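You operate a simulated robot arm through the tools that you are given. There is no shell and no other tool.

The job below is to be done with a simulated robot arm. You get a single attempt, and the scene is never put back.

JOB
Fit the fuller battery to the grey driver and run down both bolts on the bolted batten.
Fine: the grey driver ends in the rubber stand; check its gauge there for what is left; the other battery stays put. Set down upright: grey driver.

It is judged by the outcome, as a careful person would: the job done as asked, and still so three seconds after it is handed in. It fails if anything else is knocked over, pushed out of place, dropped, spilled or broken.

ROBOT AND FRAMES
A 7-joint arm with a two-finger parallel gripper, fixed in place. Base frame: the origin is at the foot of the arm, x ahead of it, y to its left, z up. Lengths are in cm, angles in degrees, forces in N, time in s.
With the tool pointing down near the work surface it reaches from about 28 to 72 cm from the base axis. Its first joint turns from -166.0 to 166.0 degrees. Payload 1.57 kg.
The tool frame sits at the grasp point between the pads (the TCP): z along the fingers, y along the line on which they close. The tips reach 3 cm beyond it. The gripper opens to 8 cm. The fingers are 1.7 cm wide and 1.2 cm thick; the gripper's body (4 by 8.2 cm) begins 8 cm behind the TCP.
Orientation is that of the tool frame in the base frame, as a unit quaternion [w, x, y, z]. With the fingers straight down and closing along the base's y, the tool's x points along the base's -x, its y along +y and its z along -z.

CONTROLS
- The arm moves only by the tool jog_arm. Its argument "series" is a list of rows, each an object of numbers (a shift or turn left out is 0, a gripper value left out holds the last): "dx", "dy", "dz": the shift along the tool's x, y, z in m; "ax", "ay", "az": the turn, a rotation vector about the tool's x, y, z in degrees; "gripper": the finger opening in m, from 0 to 0.08. In form: [{"dx": .., "dy": .., "dz": .., "ax": .., "ay": .., "az": .., "gripper": ..}, ...]. A call has 1 to 20 rows; each row shifts and turns the commanded pose from where the row before left it, along the tool's axes as they then stand. Each row takes 0.2 s and may step no farther than 5 cm and 8.6 degrees from the row before; otherwise, or with a gripper value out of range, the whole call is refused. Where a pose cannot be reached the arm comes as near as it can. A force on the tool above 90 N (or 10 N above the force at the start of the call, whichever is more), or a blocked arm, ends the call early, and 0.2 s more pass. Each finger travels about 7.2 cm/s and halts on what it meets, pressing with about 41 N; the grip force reading is that of the motor and also rises with nothing between the fingers. The clock runs only during rows and for 0.2 s after the last one: add rows that do not move to give the fingers time. It gives the time, the measured TCP pose, the force on the tool (base axes), the opening and the grip force at its end, in the units of the frame above (readings bear some noise), with the torque about the TCP (base axes, N m) and any sound that the robot's microphone picked up.
- Cameras (640 x 400 px; columns grow to the right, rows downward): "scene" is fixed at [5.05, -65.05, 146.35]; the picture's right is [0.77, -0.64, 0.00], its down [-0.27, -0.33, -0.91] and it looks along [0.58, 0.69, -0.43] (base axes); focal length 368 px, centre (320, 200). "wrist" rides on the gripper at [7.2, -0.7, -12.2] in the tool frame; the picture's right is [0.09, 1.00, 0.00], its down [-0.84, 0.08, -0.54] and it looks along [-0.54, 0.05, 0.84] (tool axes); focal length 238 px, centre (320, 200). There is no depth. A picture from a camera that has moved, and an enlarged one, comes with that camera's place and axes in the base frame and with its lens.
- snapshot(camera): a new picture of that camera. The clock stands still meanwhile.
- raise_lower(by): slides the trunk up (or, below 0, down) by that many cm; the arm rides with it, the base frame stays. It gives what a move gives, with no picture.
- close_up(camera, box): a new picture of the part [left, top, right, bottom] of that camera's present view, enlarged. The clock stands still meanwhile.
- hand_in(): hands the job in; it is judged then, once.

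Places have to be worked out from the pictures, the camera data and where the tool is seen. Open the gripper and draw the arm clear of the work before you hand the job in, unless the task says otherwise.

The tools are called after "Request:" as name(argument=value, ...) on one line, values as JSON. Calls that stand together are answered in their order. jog_arm: Moves the arm, as the interface text tells. Its arguments: {"type":"object","properties":{"series":{"type":"array"}},"required":["series"]} The other tools are called the same way: raise_lower (by) slides the trunk up or down; snapshot (camera) takes a picture; close_up (camera, box) takes an enlarged picture of a part of a camera's view; hand_in () hands the job in.

At the start:

```text
t: 0.0
ee_pos: [39.48, 11.58, 127.74]
tcp_rot: [0.0, 0.0, 1.0, 0.0]
ft_force: [0.7, 0.0, 0.6]
torque: [-0.02, -0.01, -0.01]
width: 7.99
gripper_force: 0.2
trunk travel left (down, up): [-7.5, 4.0]
```

scene: 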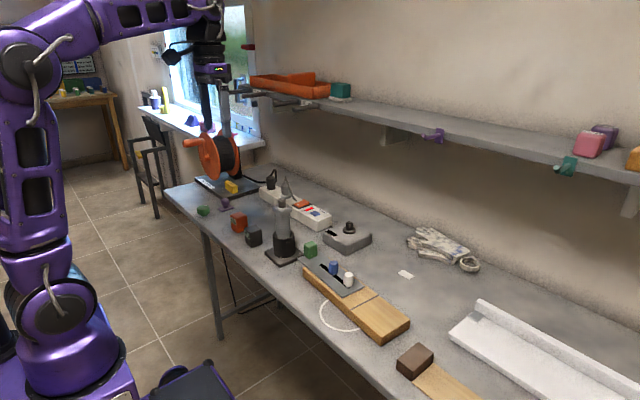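
wrist: 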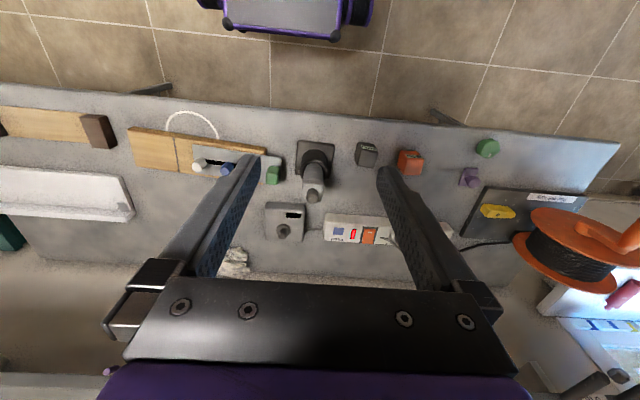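

The pictures show a bench with a grey driver standing in a dark stand, a few coloured blocks, and a batten with two bolts. I'll enlarge the work region in both cameras before moving.

Request:
close_up(camera="scene", box=[180, 160, 420, 310])

Request:
close_up(camera="scene", box=[290, 240, 430, 350])

Request:
close_up(camera="wrist", box=[120, 90, 480, 290])

Request:
close_up(camera="scene", box=[240, 180, 380, 270])

```text
2.67 times, centred on (300, 235) of scene
camera zoom: at [5.05, -65.05, 146.35], right [0.77, -0.64, 0.0], down [-0.27, -0.33, -0.91], along [0.58, 0.69, -0.43], focal length 981 px, centre (373, 107)
```

zoom: 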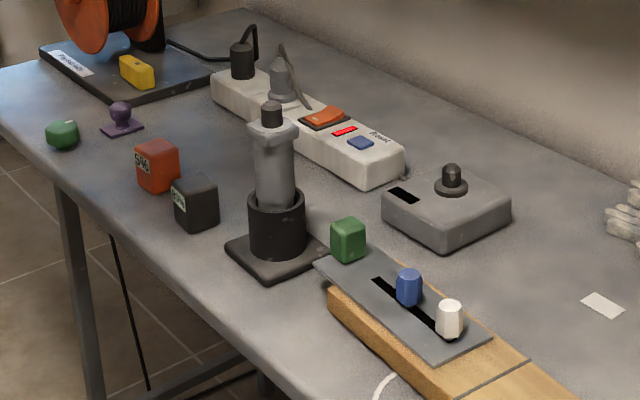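

```text
3.64 times, centred on (360, 295) of scene
camera zoom: at [5.05, -65.05, 146.35], right [0.77, -0.64, 0.0], down [-0.27, -0.33, -0.91], along [0.58, 0.69, -0.43], focal length 1338 px, centre (174, -146)
```

zoom: 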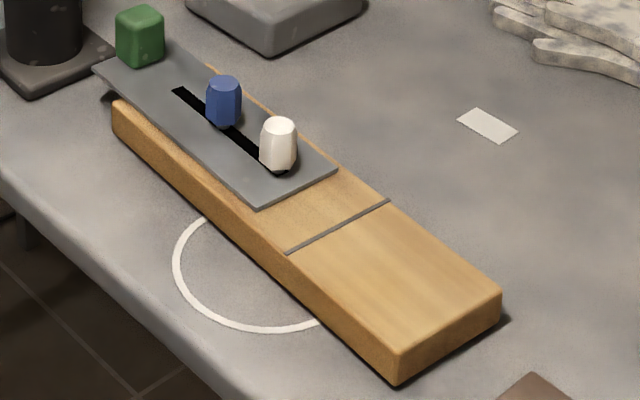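

```text
1.78 times, centred on (300, 190) of wrist
camera zoom: at [32.34, 11.0, 139.89], right [-0.09, 1.0, 0.0], down [0.84, 0.08, 0.54], along [0.54, 0.05, -0.84], focal length 424 px, centre (356, 218)
```

zoom: 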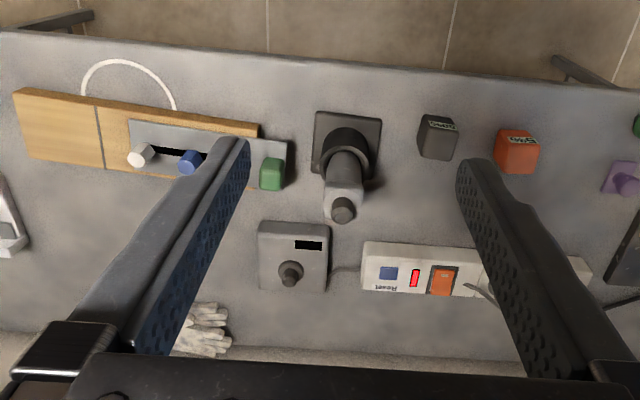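

```text
4.44 times, centred on (310, 225) of scene
camera zoom: at [5.05, -65.05, 146.35], right [0.77, -0.64, 0.0], down [-0.27, -0.33, -0.91], along [0.58, 0.69, -0.43], focal length 1635 px, centre (364, 89)
```

zoom: 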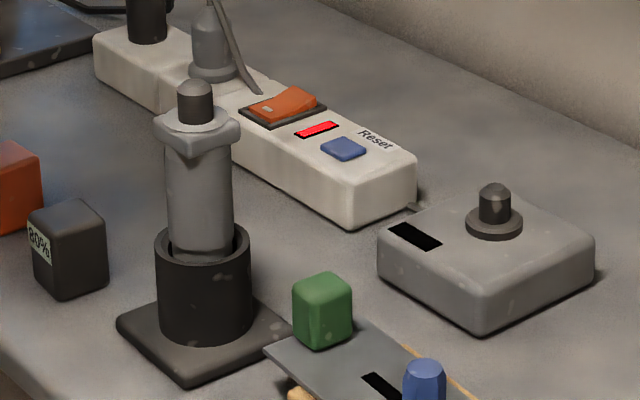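

I can see two candidate batteries (a dark one marked about 80% and a red one), the driver in its stand and a grey box with a post. I'll look closer at the labels and the rest of the bench.

Request:
close_up(camera="scene", box=[220, 200, 276, 250])

Request:
close_up(camera="scene", box=[380, 290, 640, 400])

Request:
close_up(camera="scene", box=[180, 60, 360, 220])

Request:
close_up(camera="scene", box=[380, 100, 640, 260])

Request:
close_up(camera="wrist", box=[340, 120, 500, 220])

Request:
close_up(camera="wrist", box=[0, 80, 240, 230])

Request:
close_up(camera="wrist", box=[250, 130, 350, 250])

```text
8.00 times, centred on (248, 225) of scene
camera zoom: at [5.05, -65.05, 146.35], right [0.77, -0.64, 0.0], down [-0.27, -0.33, -0.91], along [0.58, 0.69, -0.43], focal length 2943 px, centre (896, 0)
```

zoom: 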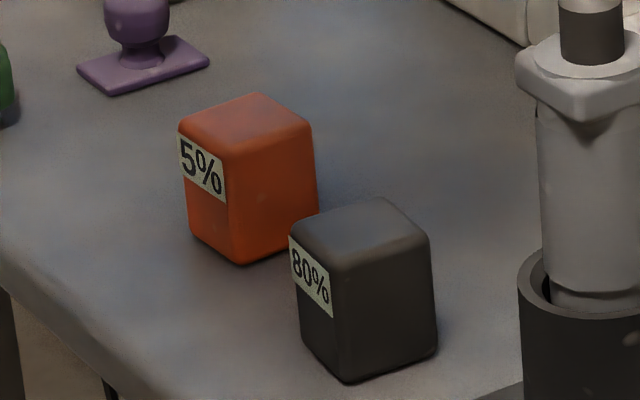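

```text
2.46 times, centred on (510, 345) of scene
camera zoom: at [5.05, -65.05, 146.35], right [0.77, -0.64, 0.0], down [-0.27, -0.33, -0.91], along [0.58, 0.69, -0.43], focal length 906 px, centre (-148, -157)
```

zoom: 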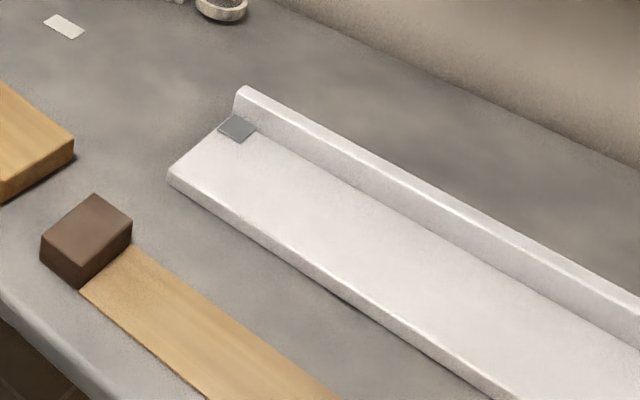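

```text
2.50 times, centred on (270, 140) of scene
camera zoom: at [5.05, -65.05, 146.35], right [0.77, -0.64, 0.0], down [-0.27, -0.33, -0.91], along [0.58, 0.69, -0.43], focal length 920 px, centre (445, 350)
```

zoom: 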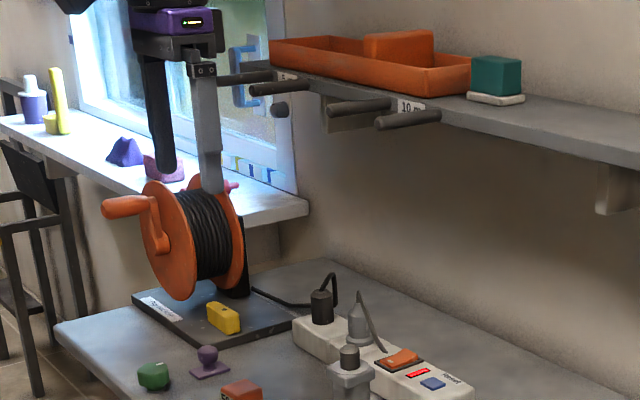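

```text
2.46 times, centred on (510, 180) of scene
camera zoom: at [5.05, -65.05, 146.35], right [0.77, -0.64, 0.0], down [-0.27, -0.33, -0.91], along [0.58, 0.69, -0.43], focal length 906 px, centre (-148, 249)
```

zoom: 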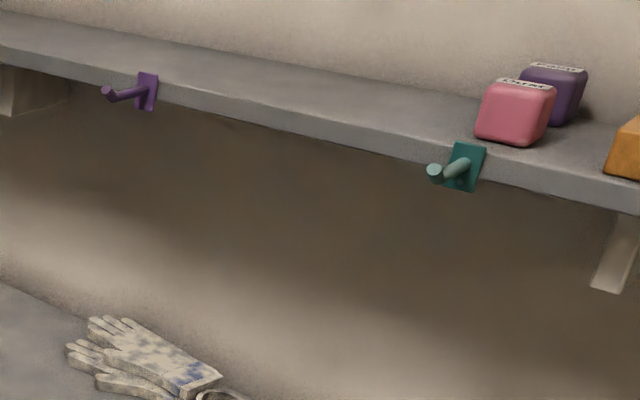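

```text
4.00 times, centred on (420, 170) of wrist
camera zoom: at [32.34, 11.0, 139.89], right [-0.09, 1.0, 0.0], down [0.84, 0.08, 0.54], along [0.54, 0.05, -0.84], focal length 953 px, centre (-80, 320)
```

zoom: 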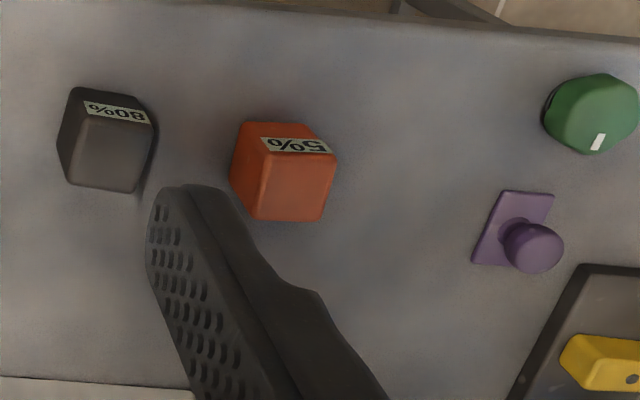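

```text
2.67 times, centred on (120, 155) of wrist
camera zoom: at [32.34, 11.0, 139.89], right [-0.09, 1.0, 0.0], down [0.84, 0.08, 0.54], along [0.54, 0.05, -0.84], focal length 636 px, centre (853, 320)
```

zoom: 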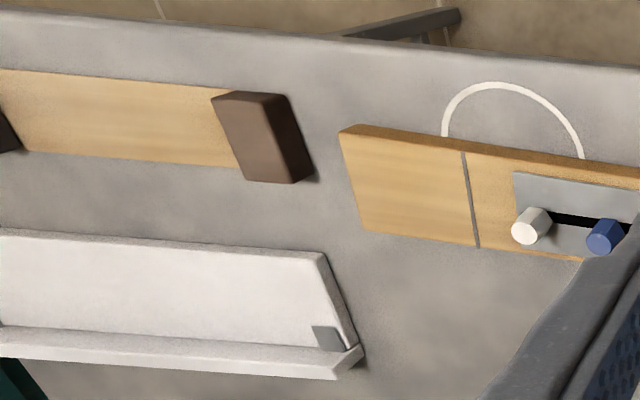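

```text
3.33 times, centred on (300, 190) of wrist
camera zoom: at [32.34, 11.0, 139.89], right [-0.09, 1.0, 0.0], down [0.84, 0.08, 0.54], along [0.54, 0.05, -0.84], focal length 794 px, centre (387, 233)
```

zoom: 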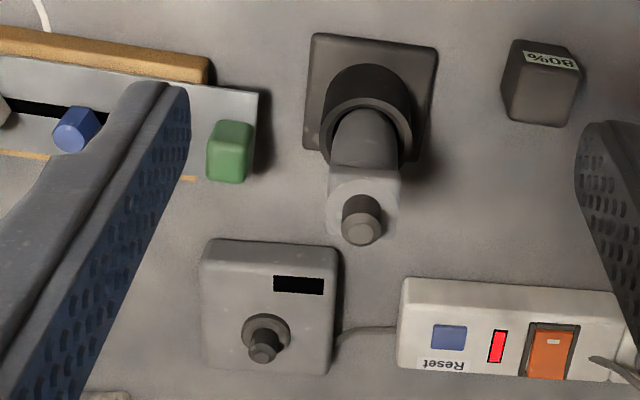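

Triangulating from the two views: the dark 80% battery is near (52, 23.5) with its top at z≈90, and the red 5% one is near (53, 34). The driver axis is near (55.6, 12) with its post top at z≈103, and the bolts are near (56.6, -14) and (57, -8). I'll zoom in harder on the driver, bolts and charger before moving.

Request:
close_up(camera="scene", box=[262, 190, 308, 266])

Request:
close_up(camera="scene", box=[296, 235, 376, 300])

Request:
close_up(camera="scene", box=[258, 170, 378, 255])

Request:
close_up(camera="wrist", box=[285, 135, 345, 210])

```text
5.26 times, centred on (285, 228) of scene
camera zoom: at [5.05, -65.05, 146.35], right [0.77, -0.64, 0.0], down [-0.27, -0.33, -0.91], along [0.58, 0.69, -0.43], focal length 1936 px, centre (504, 53)
```

zoom: 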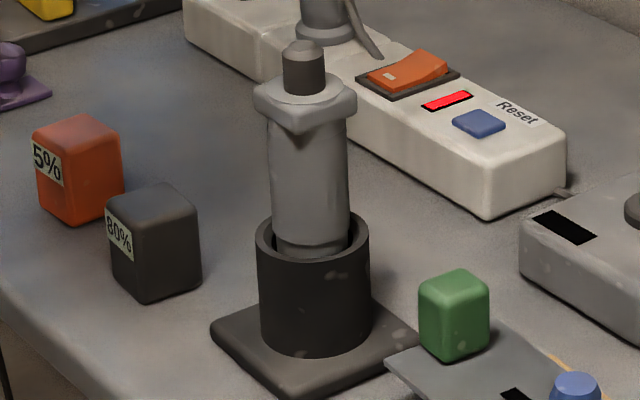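

```text
6.15 times, centred on (336, 268) of scene
camera zoom: at [5.05, -65.05, 146.35], right [0.77, -0.64, 0.0], down [-0.27, -0.33, -0.91], along [0.58, 0.69, -0.43], focal length 2264 px, centre (222, -215)
```

zoom: 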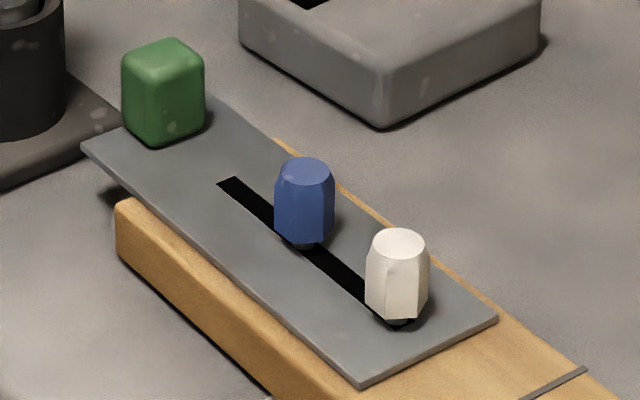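

```text
4.71 times, centred on (318, 212) of scene
camera zoom: at [5.05, -65.05, 146.35], right [0.77, -0.64, 0.0], down [-0.27, -0.33, -0.91], along [0.58, 0.69, -0.43], focal length 1731 px, centre (329, 141)
```

zoom: 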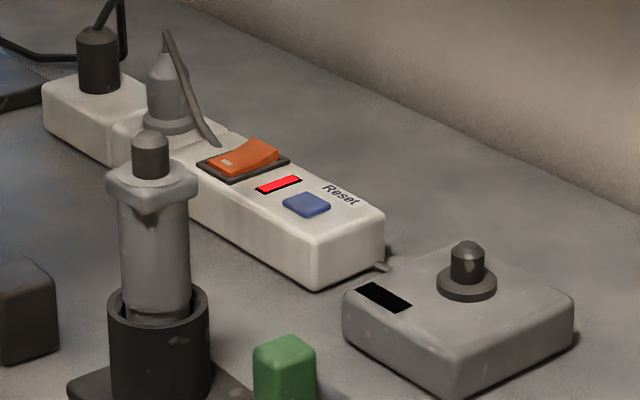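

```text
5.33 times, centred on (315, 172) of wrist
camera zoom: at [32.34, 11.0, 139.89], right [-0.09, 1.0, 0.0], down [0.84, 0.08, 0.54], along [0.54, 0.05, -0.84], focal length 1271 px, centre (347, 347)
```

zoom: 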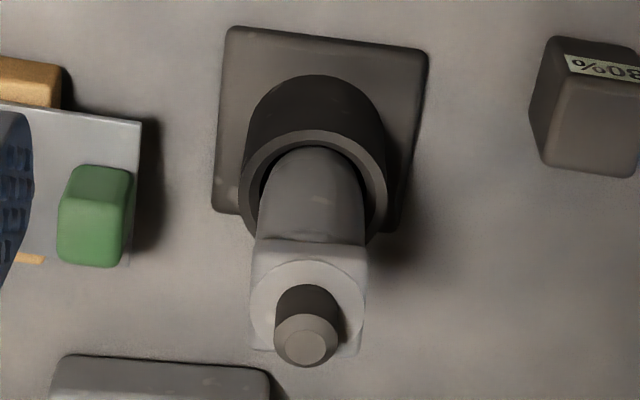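

The driver has a square head with a ring and chamfered post on top, matching the post on the charger, so the battery most likely seats down onto that post. I'll move the open gripper to a hover above the 80% battery, well clear of everything, for a better wrist view.

Request:
jog_arm(series=[{"dx": -0.0179, "dy": 0.017, "dz": 0.0253, "gripper": 0.08}, {"dx": -0.0179, "dy": 0.017, "dz": 0.0253}, {"dx": -0.0179, "dy": 0.017, "dz": 0.0253}, {"dx": -0.0179, "dy": 0.017, "dz": 0.0253}, {"dx": -0.0179, "dy": 0.017, "dz": 0.0253}, {"dx": -0.0179, "dy": 0.017, "dz": 0.0253}, {"dx": -0.0179, "dy": 0.017, "dz": 0.0253}, {}, {}])

Request:
snapshot(camera="wrist")

Request:
snapshot(camera="scene")

```text
t: 2.0
ee_pos: [52.01, 23.47, 110.05]
tcp_rot: [0.0, 0.0, 1.0, -0.001]
ft_force: [0.0, -0.1, 0.6]
torque: [0.0, -0.01, -0.03]
width: 7.98
gripper_force: 0.0
trunk travel left (down, up): [-7.5, 4.0]
```

```text
taken
camera wrist: at [44.73, 22.85, 122.14], right [-0.09, 1.0, 0.0], down [0.84, 0.08, 0.54], along [0.54, 0.05, -0.84], focal length 238 px, centre (320, 200)
```

wrist: 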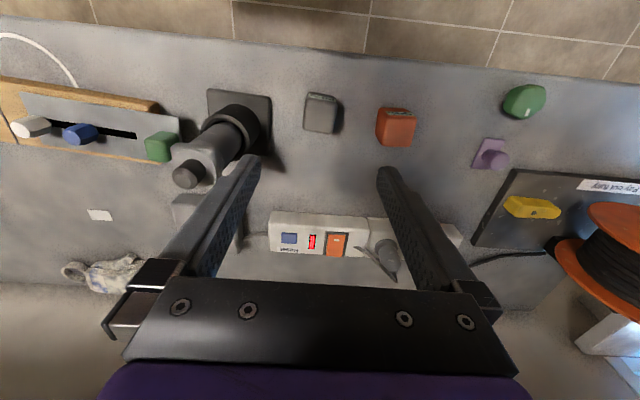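

```text
taken
```

scene: 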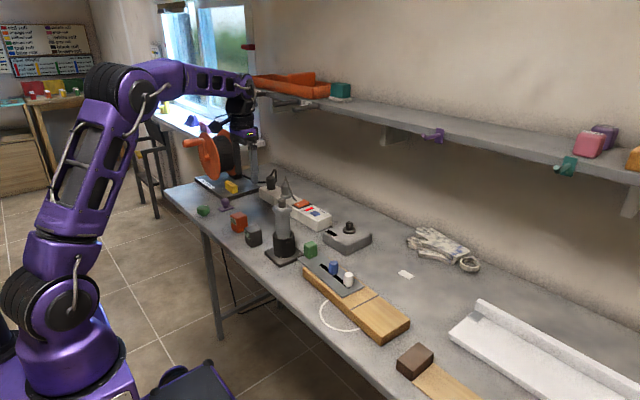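

The hover estimate agrees with the battery's place at about (51.9, 23.6). There is a chart on the back wall now in view, so I'll read that and enlarge the batteries, the driver and the bolts.

Request:
close_up(camera="scene", box=[0, 20, 110, 110])

Request:
close_up(camera="wrist", box=[280, 70, 440, 170])

Request:
close_up(camera="wrist", box=[150, 80, 290, 200])

Request:
close_up(camera="wrist", box=[0, 70, 190, 190])

```text
4.44 times, centred on (55, 65) of scene
camera zoom: at [5.05, -65.05, 146.35], right [0.77, -0.64, 0.0], down [-0.27, -0.33, -0.91], along [0.58, 0.69, -0.43], focal length 1635 px, centre (1498, 800)
```

zoom: 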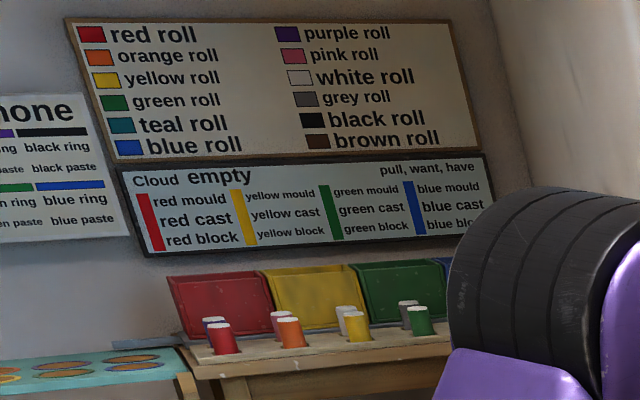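

```text
4.00 times, centred on (360, 120) of wrist
camera zoom: at [44.73, 22.85, 122.14], right [-0.09, 1.0, 0.0], down [0.84, 0.08, 0.54], along [0.54, 0.05, -0.84], focal length 953 px, centre (160, 520)
```

zoom: 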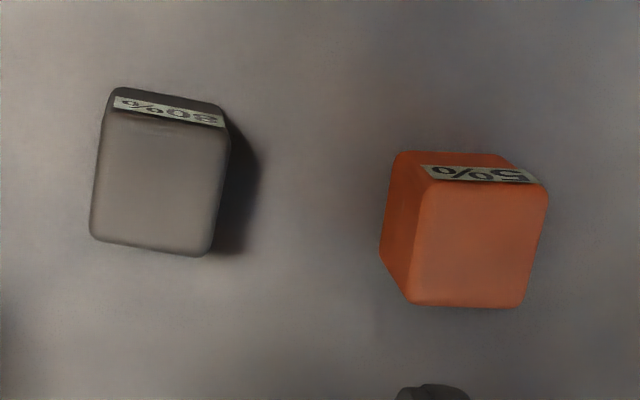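

```text
3.33 times, centred on (220, 140) of wrist
camera zoom: at [44.73, 22.85, 122.14], right [-0.09, 1.0, 0.0], down [0.84, 0.08, 0.54], along [0.54, 0.05, -0.84], focal length 794 px, centre (653, 400)
```

zoom: 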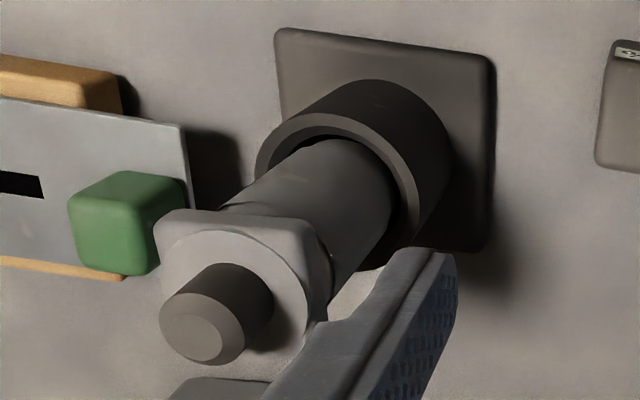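

```text
3.33 times, centred on (95, 130) of wrist
camera zoom: at [44.73, 22.85, 122.14], right [-0.09, 1.0, 0.0], down [0.84, 0.08, 0.54], along [0.54, 0.05, -0.84], focal length 794 px, centre (1070, 433)
```

zoom: 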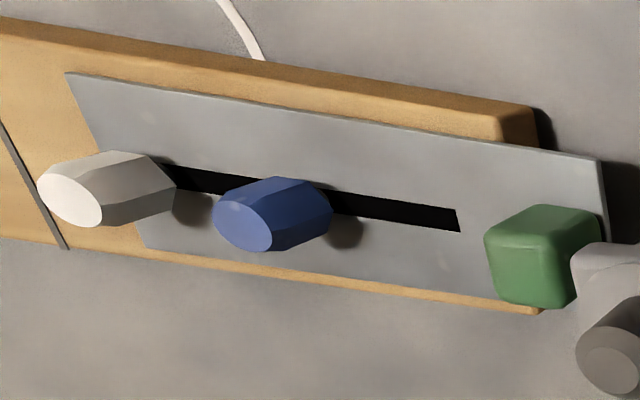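

From the corner rays the 80% battery is about 4.05 cm square, centred at (52.45, 23.5) and turned about 2° clockwise. I'll match that turn and lower the open fingers around it, stopping with the tips just below its top to check.

Request:
jog_arm(series=[{"dx": -0.0044, "dy": 0.0003, "dz": 0.03, "az": 2}, {"dz": 0.04}, {"dz": 0.04}, {"dz": 0.03}, {"dz": 0.02}, {"dz": 0.015}, {}])

Request:
snapshot(camera="wrist")

Request:
close_up(camera="scene", box=[210, 170, 320, 270])

```text
t: 3.6
ee_pos: [52.3, 23.87, 92.64]
tcp_rot: [0.0, 0.018, 1.0, 0.0]
ft_force: [-0.4, 0.2, 0.0]
torque: [0.01, 0.05, -0.03]
width: 8.0
gripper_force: 0.1
trunk travel left (down, up): [-7.5, 4.0]
```

```text
taken
camera wrist: at [45.26, 23.35, 104.69], right [-0.06, 1.0, 0.0], down [0.84, 0.05, 0.54], along [0.54, 0.03, -0.84], focal length 238 px, centre (320, 200)
```

wrist: 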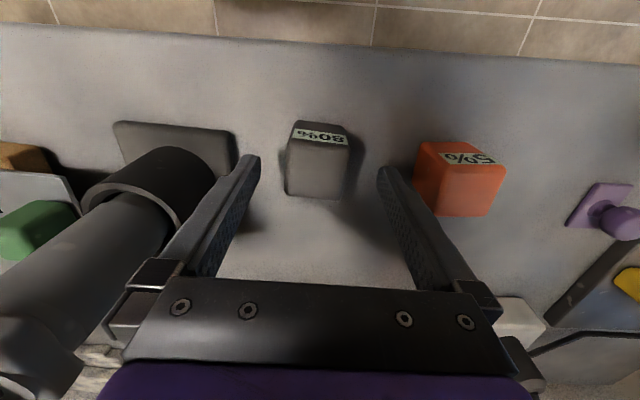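

```text
4.00 times, centred on (265, 220) of scene
camera zoom: at [5.05, -65.05, 146.35], right [0.77, -0.64, 0.0], down [-0.27, -0.33, -0.91], along [0.58, 0.69, -0.43], focal length 1472 px, centre (540, 120)
```

zoom: 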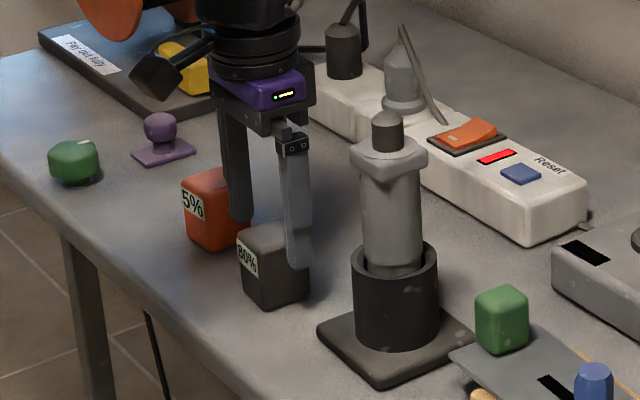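

The fingers straddle the battery with about 1.5–2 cm clearance each side. I'll enlarge to check the centring.

Request:
close_up(camera="wrist", box=[240, 100, 400, 220])

```text
3.33 times, centred on (320, 160) of wrist
camera zoom: at [45.26, 23.35, 104.69], right [-0.06, 1.0, 0.0], down [0.84, 0.05, 0.54], along [0.54, 0.03, -0.84], focal length 794 px, centre (320, 333)
```

zoom: 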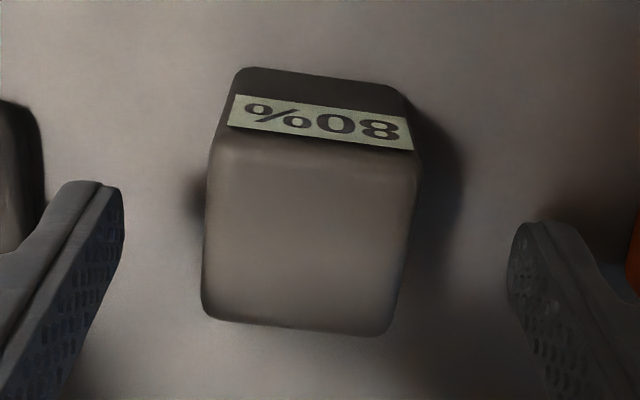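

Battery centre comes out at (52.5, 23.47), so the gripper is about 0.25 cm too far in +y. I'll shift, lower so the tips are about 1 cm above the bench, then close slowly.

Request:
jog_arm(series=[{"dy": -0.0025}, {"dz": 0.018}, {"dz": 0.016}, {}, {"gripper": 0.05}, {"gripper": 0.044}, {"gripper": 0.038}, {"gripper": 0.03}, {}, {}])

Request:
snapshot(camera="wrist")

```text
t: 5.8
ee_pos: [52.52, 23.43, 89.04]
tcp_rot: [0.0, 0.017, 1.0, 0.001]
ft_force: [-0.5, 0.9, 0.2]
torque: [0.01, -0.03, -0.02]
width: 4.18
gripper_force: 40.8
trunk travel left (down, up): [-7.5, 4.0]
```

```text
taken
camera wrist: at [45.41, 23.03, 101.14], right [-0.06, 1.0, 0.0], down [0.84, 0.05, 0.54], along [0.54, 0.03, -0.84], focal length 238 px, centre (320, 200)
```

wrist: 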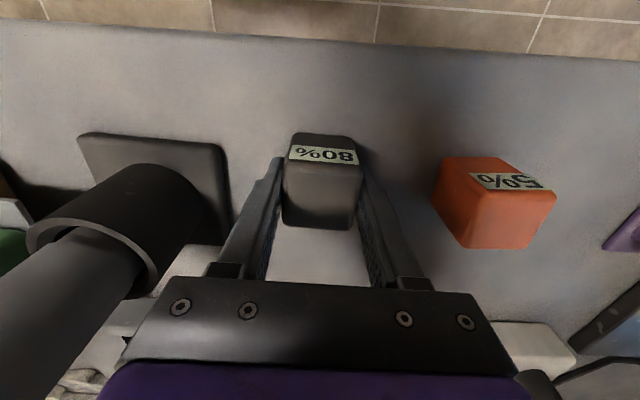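

The battery is held (width 4.18, grip force 41 N). I'll lift it straight up well above the height of the driver's post, and square the tool again.

Request:
jog_arm(series=[{"dz": -0.01}, {"dz": -0.02}, {"dz": -0.03}, {"dz": -0.04}, {"dz": -0.04}, {"dz": -0.04}, {"dz": -0.03}, {"dz": -0.02, "az": -2}, {}, {}])

Request:
snapshot(camera="scene")

Request:
snapshot(camera="wrist")

Request:
close_up(camera="scene", box=[220, 130, 330, 260])

```text
t: 8.0
ee_pos: [52.38, 23.18, 112.05]
tcp_rot: [0.0, 0.0, 1.0, 0.0]
ft_force: [1.0, -1.1, -1.8]
torque: [0.02, -0.02, -0.03]
width: 4.17
gripper_force: 40.8
trunk travel left (down, up): [-7.5, 4.0]
```

```text
taken
```

scene: 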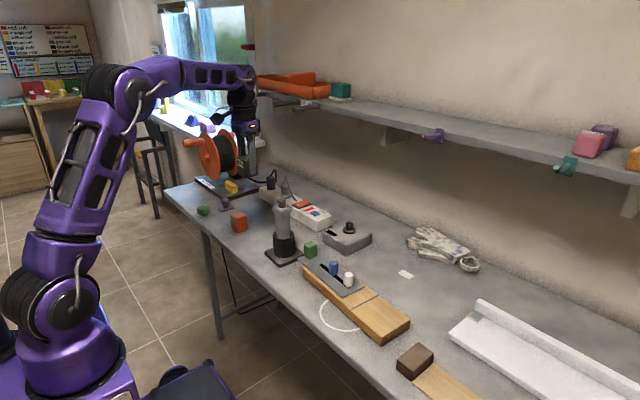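

```text
taken
camera wrist: at [45.3, 22.55, 124.17], right [-0.09, 1.0, 0.0], down [0.84, 0.08, 0.54], along [0.54, 0.05, -0.84], focal length 238 px, centre (320, 200)
```

wrist: 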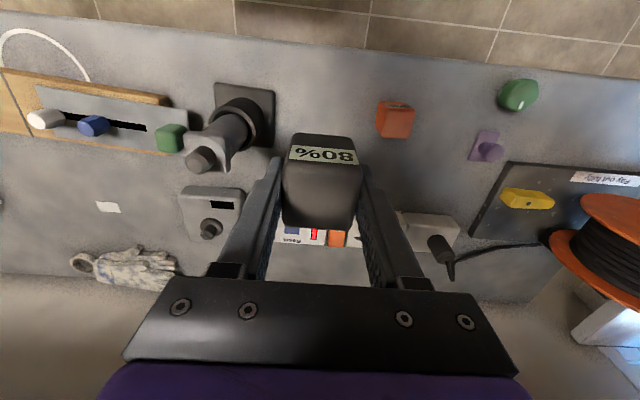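

```text
3.08 times, centred on (275, 195) of scene
camera zoom: at [5.05, -65.05, 146.35], right [0.77, -0.64, 0.0], down [-0.27, -0.33, -0.91], along [0.58, 0.69, -0.43], focal length 1132 px, centre (458, 215)
```

zoom: 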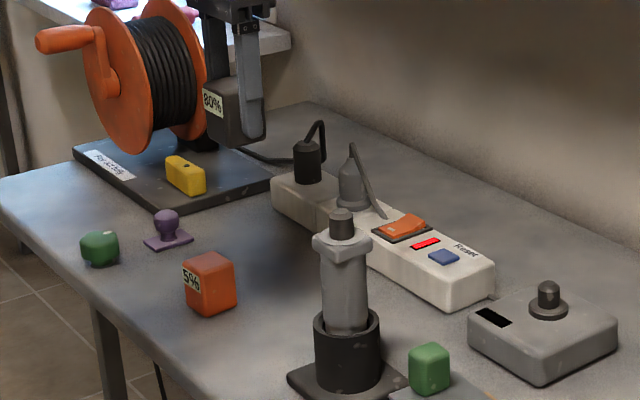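

The battery is up and straight in the grip. Before seating it I want to see its underside, so I'll move it to a clear spot in the air and tilt it toward the scene camera.

Request:
jog_arm(series=[{"dz": -0.03}, {"dz": -0.03}, {"dx": 0.008, "dy": -0.04}, {"dx": 0.008, "dy": -0.04}, {"dx": 0.008, "dy": -0.04}, {"dx": 0.008, "dy": -0.04}, {"dx": 0.008, "dy": -0.04}, {}, {"ax": 8}, {"ax": 8}, {"ax": 8}, {"ax": 8}, {"ax": 8}, {"ax": 8}, {}])

Request:
snapshot(camera="scene")

```text
t: 11.2
ee_pos: [48.51, 3.35, 118.21]
tcp_rot: [0.0, -0.001, 0.913, -0.409]
ft_force: [0.9, -0.1, -1.8]
torque: [-0.03, 0.01, 0.0]
width: 4.21
gripper_force: 41.0
trunk travel left (down, up): [-7.5, 4.0]
```

```text
taken
```

scene: 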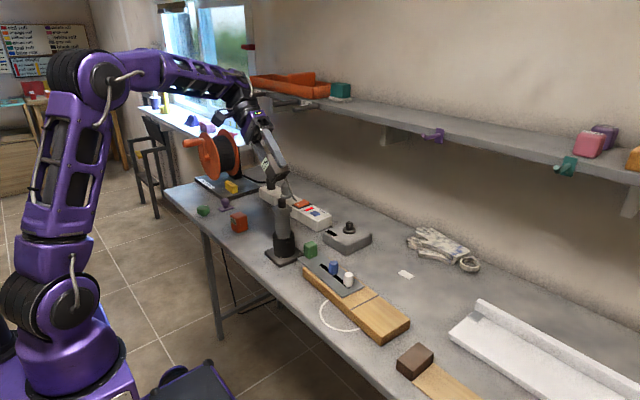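

The tilt worked; I'll enlarge the held battery to see its underside.

Request:
close_up(camera="scene", box=[240, 115, 310, 215])

Request:
snapshot(camera="wrist")

```text
4.00 times, centred on (275, 165) of scene
camera zoom: at [5.05, -65.05, 146.35], right [0.77, -0.64, 0.0], down [-0.27, -0.33, -0.91], along [0.58, 0.69, -0.43], focal length 1472 px, centre (500, 340)
```

zoom: 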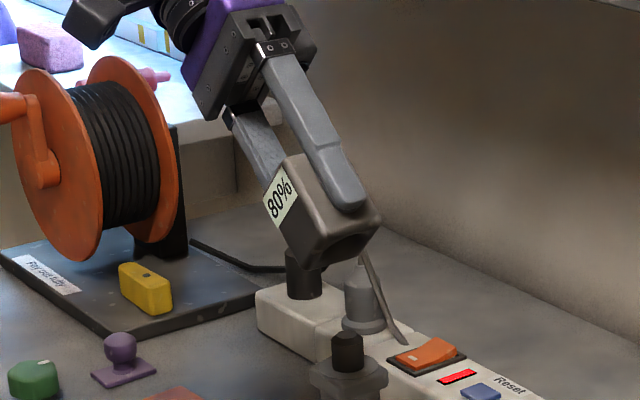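

```text
taken
camera wrist: at [41.26, 11.98, 126.72], right [-0.09, 0.66, -0.74], down [0.84, 0.46, 0.3], along [0.54, -0.59, -0.6], focal length 238 px, centre (320, 200)
```

wrist: 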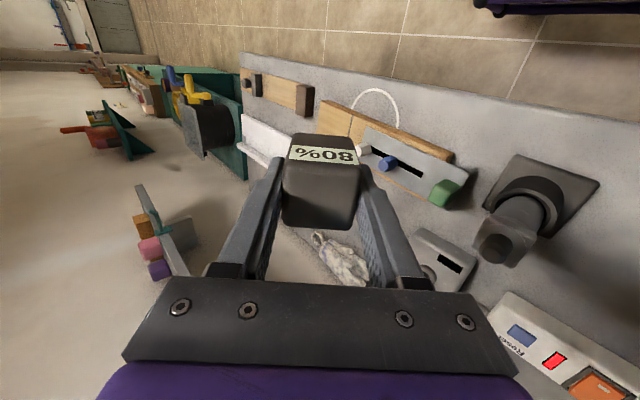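

Request:
close_up(camera="scene", box=[300, 148, 340, 188])

Request:
close_up(camera="scene", box=[255, 150, 280, 190])

```text
10.00 times, centred on (320, 168) of scene
camera zoom: at [5.05, -65.05, 146.35], right [0.77, -0.64, 0.0], down [-0.27, -0.33, -0.91], along [0.58, 0.69, -0.43], focal length 3679 px, centre (320, 520)
```

zoom: 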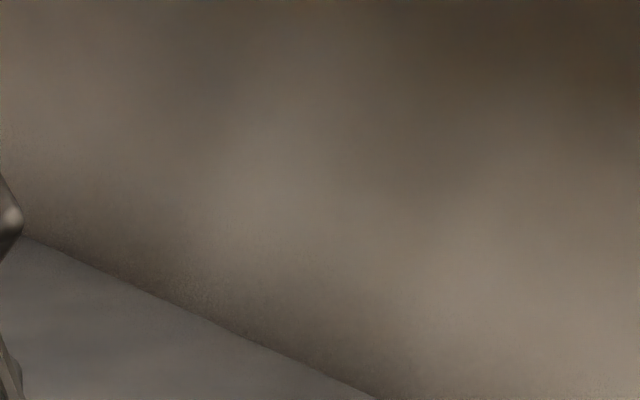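

```text
10.00 times, centred on (268, 170) of scene
camera zoom: at [5.05, -65.05, 146.35], right [0.77, -0.64, 0.0], down [-0.27, -0.33, -0.91], along [0.58, 0.69, -0.43], focal length 3679 px, centre (845, 500)
```

zoom: 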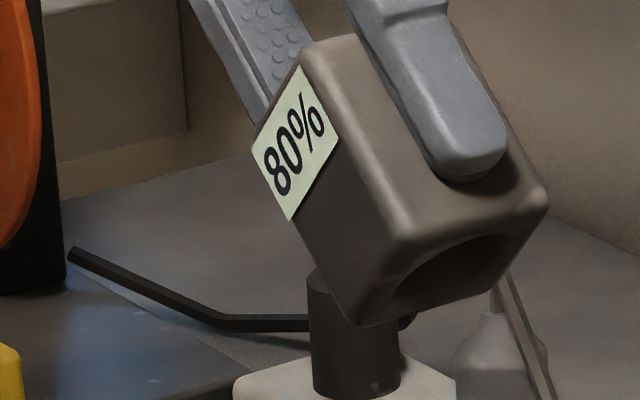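

The underside has a round socket hole, so the battery does go down over the driver's post. I'll level it again and hover short of the driver (toward the base) so that the post shows beyond the battery.

Request:
jog_arm(series=[{"ax": -8}, {"ax": -8}, {"ax": -8}, {"ax": -8}, {"ax": -8}, {"ax": -8}, {}, {"dx": 0.0325, "dy": 0.028, "dz": 0.01}, {"dx": 0.0325, "dy": 0.028, "dz": 0.01}, {"dy": 0.028, "dz": 0.01}, {}, {}])

Request:
snapshot(camera="wrist")

Request:
close_up(camera="wrist", box=[260, 130, 380, 290])

```text
t: 13.8
ee_pos: [41.94, 11.92, 115.19]
tcp_rot: [0.0, 0.0, 1.0, 0.001]
ft_force: [-0.4, 0.0, -1.8]
torque: [0.01, 0.03, -0.02]
width: 4.17
gripper_force: 40.5
trunk travel left (down, up): [-7.5, 4.0]
```

```text
taken
camera wrist: at [34.86, 11.32, 127.27], right [-0.09, 1.0, 0.0], down [0.84, 0.08, 0.54], along [0.54, 0.05, -0.84], focal length 238 px, centre (320, 200)
```

wrist: 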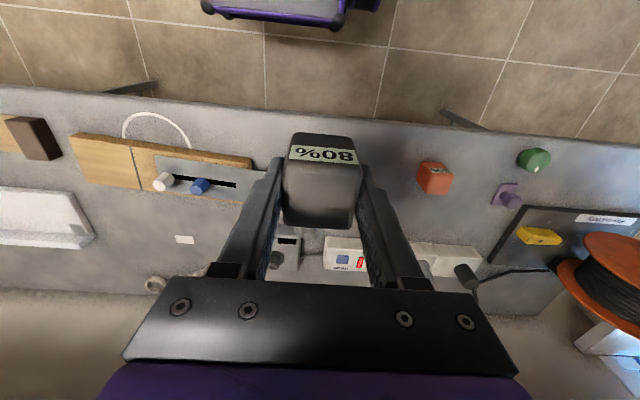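

```text
2.50 times, centred on (320, 210) of wrist
camera zoom: at [34.86, 11.32, 127.27], right [-0.09, 1.0, 0.0], down [0.84, 0.08, 0.54], along [0.54, 0.05, -0.84], focal length 596 px, centre (320, 175)
```

zoom: 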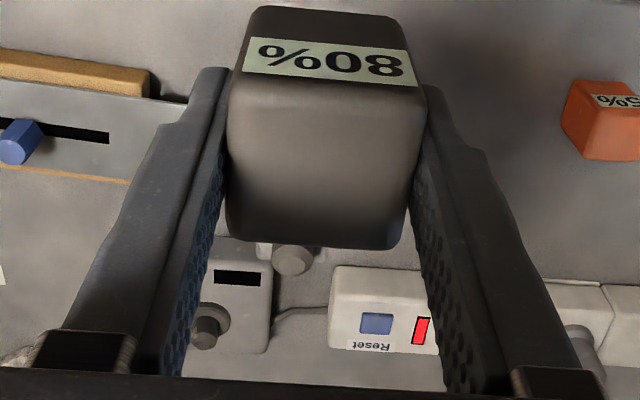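

The post top reads about (55.45, 11.75, 103.6) across several views. I'll bring the battery over it with its underside about 2.5 cm above the post and check alignment from both cameras.

Request:
jog_arm(series=[{"dx": -0.034, "dy": -0.0005}, {"dx": -0.034, "dy": -0.0005}, {"dx": -0.034, "dy": -0.0005}, {"dx": -0.033}, {"dz": 0.02}, {"dz": 0.02}, {}, {}])

Request:
snapshot(camera="wrist")

Request:
close_up(camera="wrist", box=[260, 80, 380, 240])

Request:
close_up(camera="scene", box=[250, 160, 320, 270])

```text
t: 15.6
ee_pos: [55.62, 11.67, 111.14]
tcp_rot: [-0.001, -0.001, 1.0, 0.0]
ft_force: [-1.2, 0.0, -1.3]
torque: [0.0, 0.04, -0.01]
width: 4.16
gripper_force: 41.1
trunk travel left (down, up): [-7.5, 4.0]
```

```text
taken
camera wrist: at [48.43, 10.91, 123.28], right [-0.09, 1.0, 0.0], down [0.84, 0.08, 0.54], along [0.54, 0.05, -0.84], focal length 238 px, centre (320, 200)
```

wrist: 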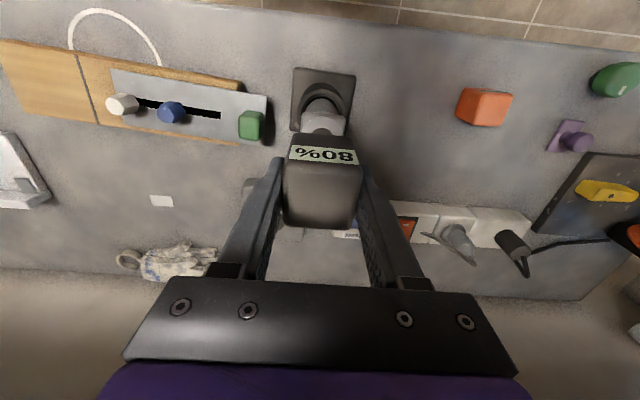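

```text
2.50 times, centred on (320, 160) of wrist
camera zoom: at [48.43, 10.91, 123.28], right [-0.09, 1.0, 0.0], down [0.84, 0.08, 0.54], along [0.54, 0.05, -0.84], focal length 596 px, centre (320, 300)
```

zoom: 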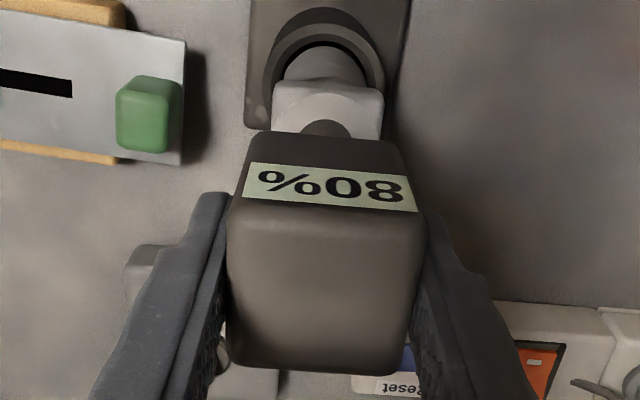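

```text
3.64 times, centred on (285, 215) of scene
camera zoom: at [5.05, -65.05, 146.35], right [0.77, -0.64, 0.0], down [-0.27, -0.33, -0.91], along [0.58, 0.69, -0.43], focal length 1338 px, centre (447, 146)
```

zoom: 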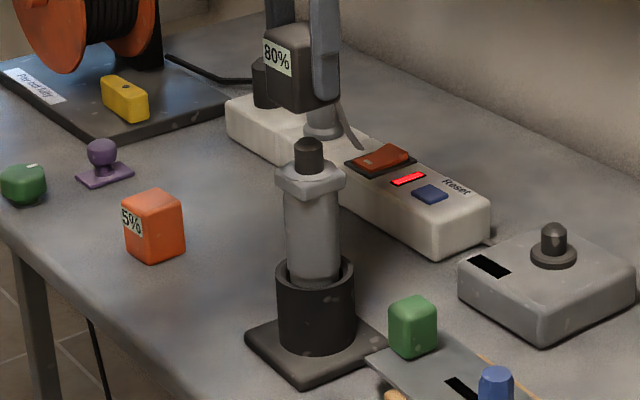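

Request:
close_up(camera="scene", box=[262, 160, 302, 225])

Request:
close_up(camera="wrist", box=[285, 90, 360, 160])

```text
6.15 times, centred on (282, 192) of scene
camera zoom: at [5.05, -65.05, 146.35], right [0.77, -0.64, 0.0], down [-0.27, -0.33, -0.91], along [0.58, 0.69, -0.43], focal length 2264 px, centre (554, 246)
```

zoom: 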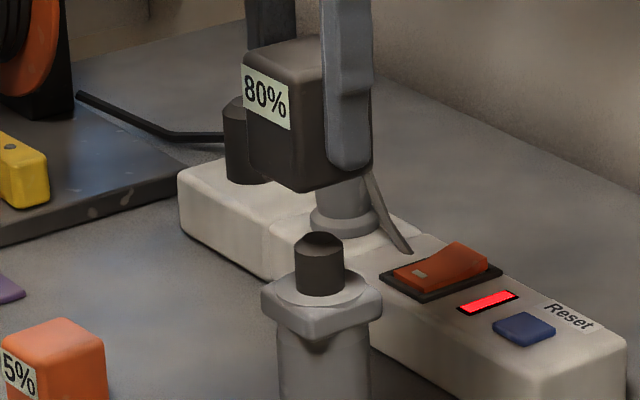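

```text
5.71 times, centred on (322, 125) of wrist
camera zoom: at [48.43, 10.91, 123.28], right [-0.09, 1.0, 0.0], down [0.84, 0.08, 0.54], along [0.54, 0.05, -0.84], focal length 1362 px, centre (306, 629)
```

zoom: 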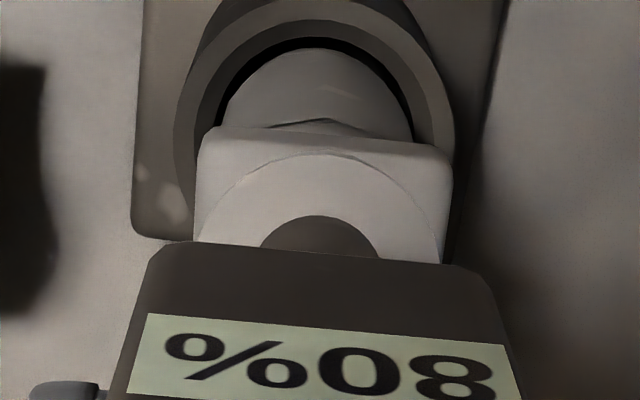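

Request:
close_up(camera="wrist", box=[298, 98, 348, 138])

Request:
close_up(camera="scene", box=[272, 196, 292, 226])

```text
10.00 times, centred on (323, 118) of wrist
camera zoom: at [48.43, 10.91, 123.28], right [-0.09, 1.0, 0.0], down [0.84, 0.08, 0.54], along [0.54, 0.05, -0.84], focal length 2384 px, centre (290, 1020)
```

zoom: 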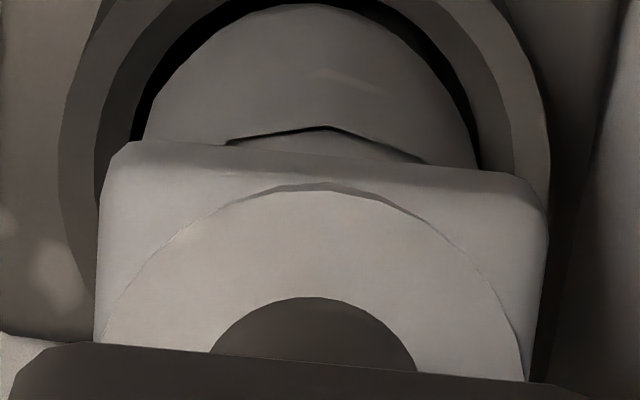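

```text
13.33 times, centred on (282, 211) of scene
camera zoom: at [5.05, -65.05, 146.35], right [0.77, -0.64, 0.0], down [-0.27, -0.33, -0.91], along [0.58, 0.69, -0.43], focal length 4905 px, centre (827, 53)
```

zoom: 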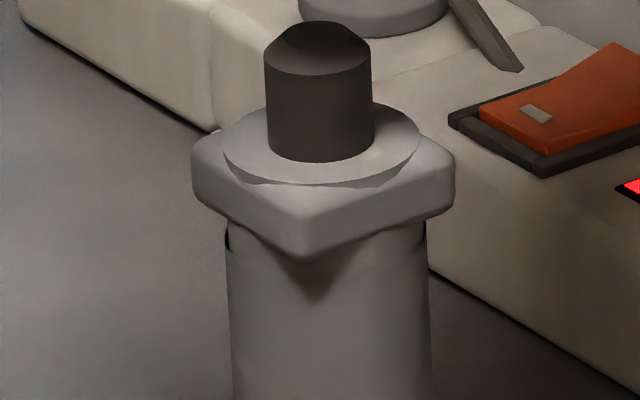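

Comparing the battery with the post in both views, it sits about 0.3 cm short in x and 0.2 cm short in y. I'll correct by that, come down 1.3 cm and check again.

Request:
jog_arm(series=[{"dx": -0.003, "dy": 0.0022}, {"dz": 0.007}, {"dz": 0.006}, {}, {}])

Request:
close_up(camera="scene", box=[262, 170, 302, 225])

Request:
close_up(camera="wrist", box=[285, 90, 360, 160])

```text
t: 16.8
ee_pos: [55.81, 11.86, 110.01]
tcp_rot: [-0.001, -0.001, 1.0, 0.0]
ft_force: [-0.1, -0.2, -2.2]
torque: [-0.02, 0.01, 0.01]
width: 4.19
gripper_force: 41.2
trunk travel left (down, up): [-7.5, 4.0]
```

```text
7.27 times, centred on (282, 198) of scene
camera zoom: at [5.05, -65.05, 146.35], right [0.77, -0.64, 0.0], down [-0.27, -0.33, -0.91], along [0.58, 0.69, -0.43], focal length 2676 px, centre (596, 218)
```

zoom: 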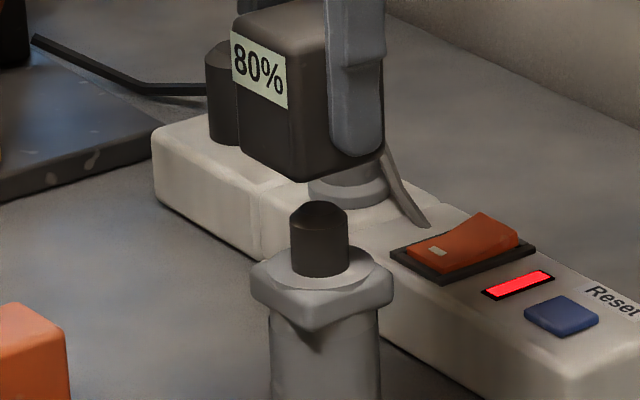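

```text
5.71 times, centred on (322, 125) of wrist
camera zoom: at [48.63, 11.12, 122.08], right [-0.09, 1.0, 0.0], down [0.84, 0.08, 0.54], along [0.54, 0.05, -0.84], focal length 1362 px, centre (306, 629)
```

zoom: 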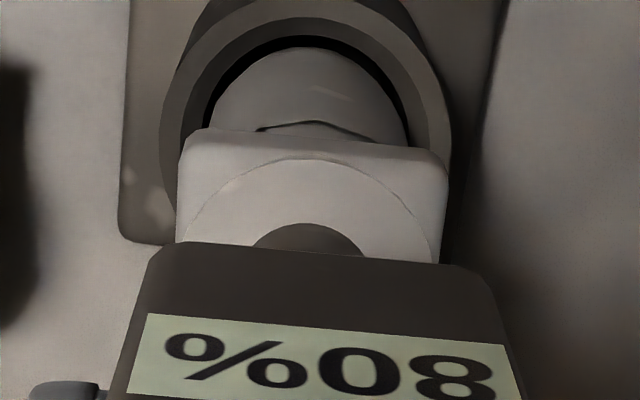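

Now the y error is near zero and x is about 0.1 cm short. I'll nudge x and lower slowly onto the post in small steps, watching the force.

Request:
jog_arm(series=[{"dx": -0.001}, {"dz": 0.005}, {"dz": 0.005}, {"dz": 0.005}, {"dz": 0.004}, {"dz": 0.003}, {}, {}])

Request:
close_up(camera="scene", box=[262, 170, 302, 225])

Request:
close_up(camera="wrist", box=[285, 90, 360, 160])

```text
t: 18.6
ee_pos: [55.89, 11.84, 107.62]
tcp_rot: [-0.001, -0.001, 1.0, 0.0]
ft_force: [-0.4, -1.0, -1.4]
torque: [-0.02, 0.03, -0.01]
width: 4.14
gripper_force: 41.0
trunk travel left (down, up): [-7.5, 4.0]
```

```text
7.27 times, centred on (282, 198) of scene
camera zoom: at [5.05, -65.05, 146.35], right [0.77, -0.64, 0.0], down [-0.27, -0.33, -0.91], along [0.58, 0.69, -0.43], focal length 2676 px, centre (596, 218)
```

zoom: 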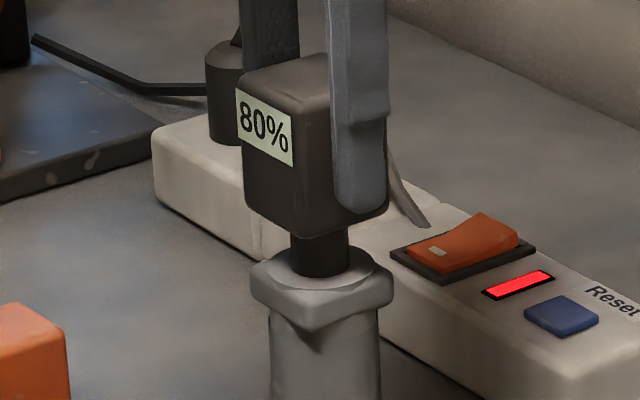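

```text
5.71 times, centred on (322, 125) of wrist
camera zoom: at [48.75, 11.16, 119.76], right [-0.09, 1.0, 0.0], down [0.84, 0.08, 0.54], along [0.54, 0.05, -0.84], focal length 1362 px, centre (306, 629)
```

zoom: 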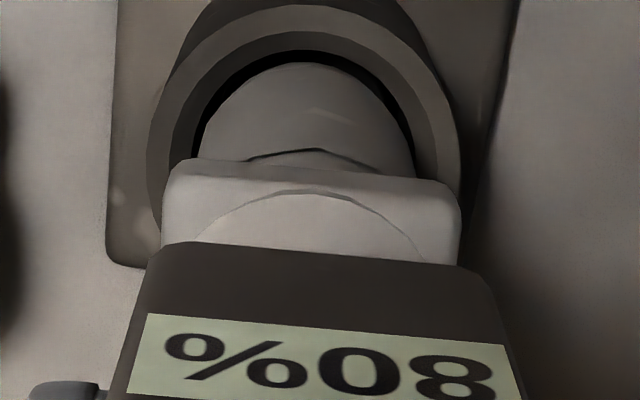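

Alignment is now within about 0.1 cm and there's no contact force. I'll continue down toward the seat at TCP z≈105.4 in small steps.

Request:
jog_arm(series=[{"dz": 0.003}, {"dz": 0.003}, {"dz": 0.003}, {"dz": 0.003}, {}])

```text
t: 19.8
ee_pos: [55.9, 11.71, 106.45]
tcp_rot: [0.001, 0.0, 1.0, 0.0]
ft_force: [0.2, 0.2, -2.4]
torque: [-0.02, -0.01, 0.02]
width: 4.18
gripper_force: 41.1
trunk travel left (down, up): [-7.5, 4.0]
```

There's still no resistance at 106.45, so the post is inside the socket. I'll continue in small steps until it seats.

Request:
jog_arm(series=[{"dz": 0.003}, {"dz": 0.002}, {"dz": 0.002}, {"dz": 0.002}, {}])

Request:
close_up(camera="scene", box=[262, 170, 302, 225])

```text
t: 21.0
ee_pos: [55.84, 11.84, 105.57]
tcp_rot: [0.0, 0.0, 1.0, 0.0]
ft_force: [-0.8, -0.3, -1.8]
torque: [0.0, -0.03, -0.03]
width: 4.17
gripper_force: 40.8
trunk travel left (down, up): [-7.5, 4.0]
```

```text
7.27 times, centred on (282, 198) of scene
camera zoom: at [5.05, -65.05, 146.35], right [0.77, -0.64, 0.0], down [-0.27, -0.33, -0.91], along [0.58, 0.69, -0.43], focal length 2676 px, centre (596, 218)
```

zoom: 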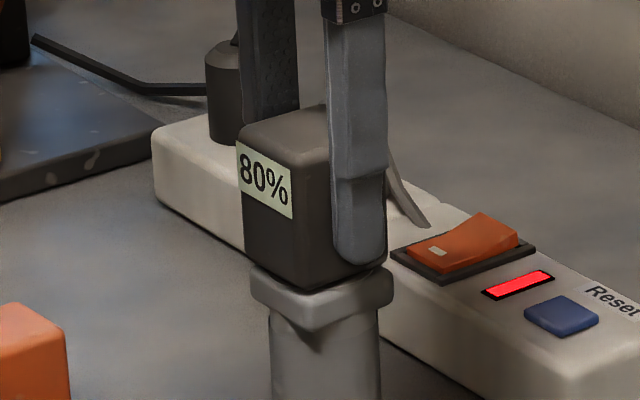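

The battery is almost on the ring and still feels free. I'll step on by small amounts until it bears, watching force and sound.

Request:
jog_arm(series=[{"dz": 0.0015}, {"dz": 0.0015}, {}])

```text
t: 21.8
ee_pos: [55.9, 11.89, 105.54]
tcp_rot: [0.001, 0.0, 1.0, 0.0]
ft_force: [-1.8, -0.5, 16.9]
torque: [-0.19, 0.3, 0.0]
width: 4.18
gripper_force: 41.4
trunk travel left (down, up): [-7.5, 4.0]
```

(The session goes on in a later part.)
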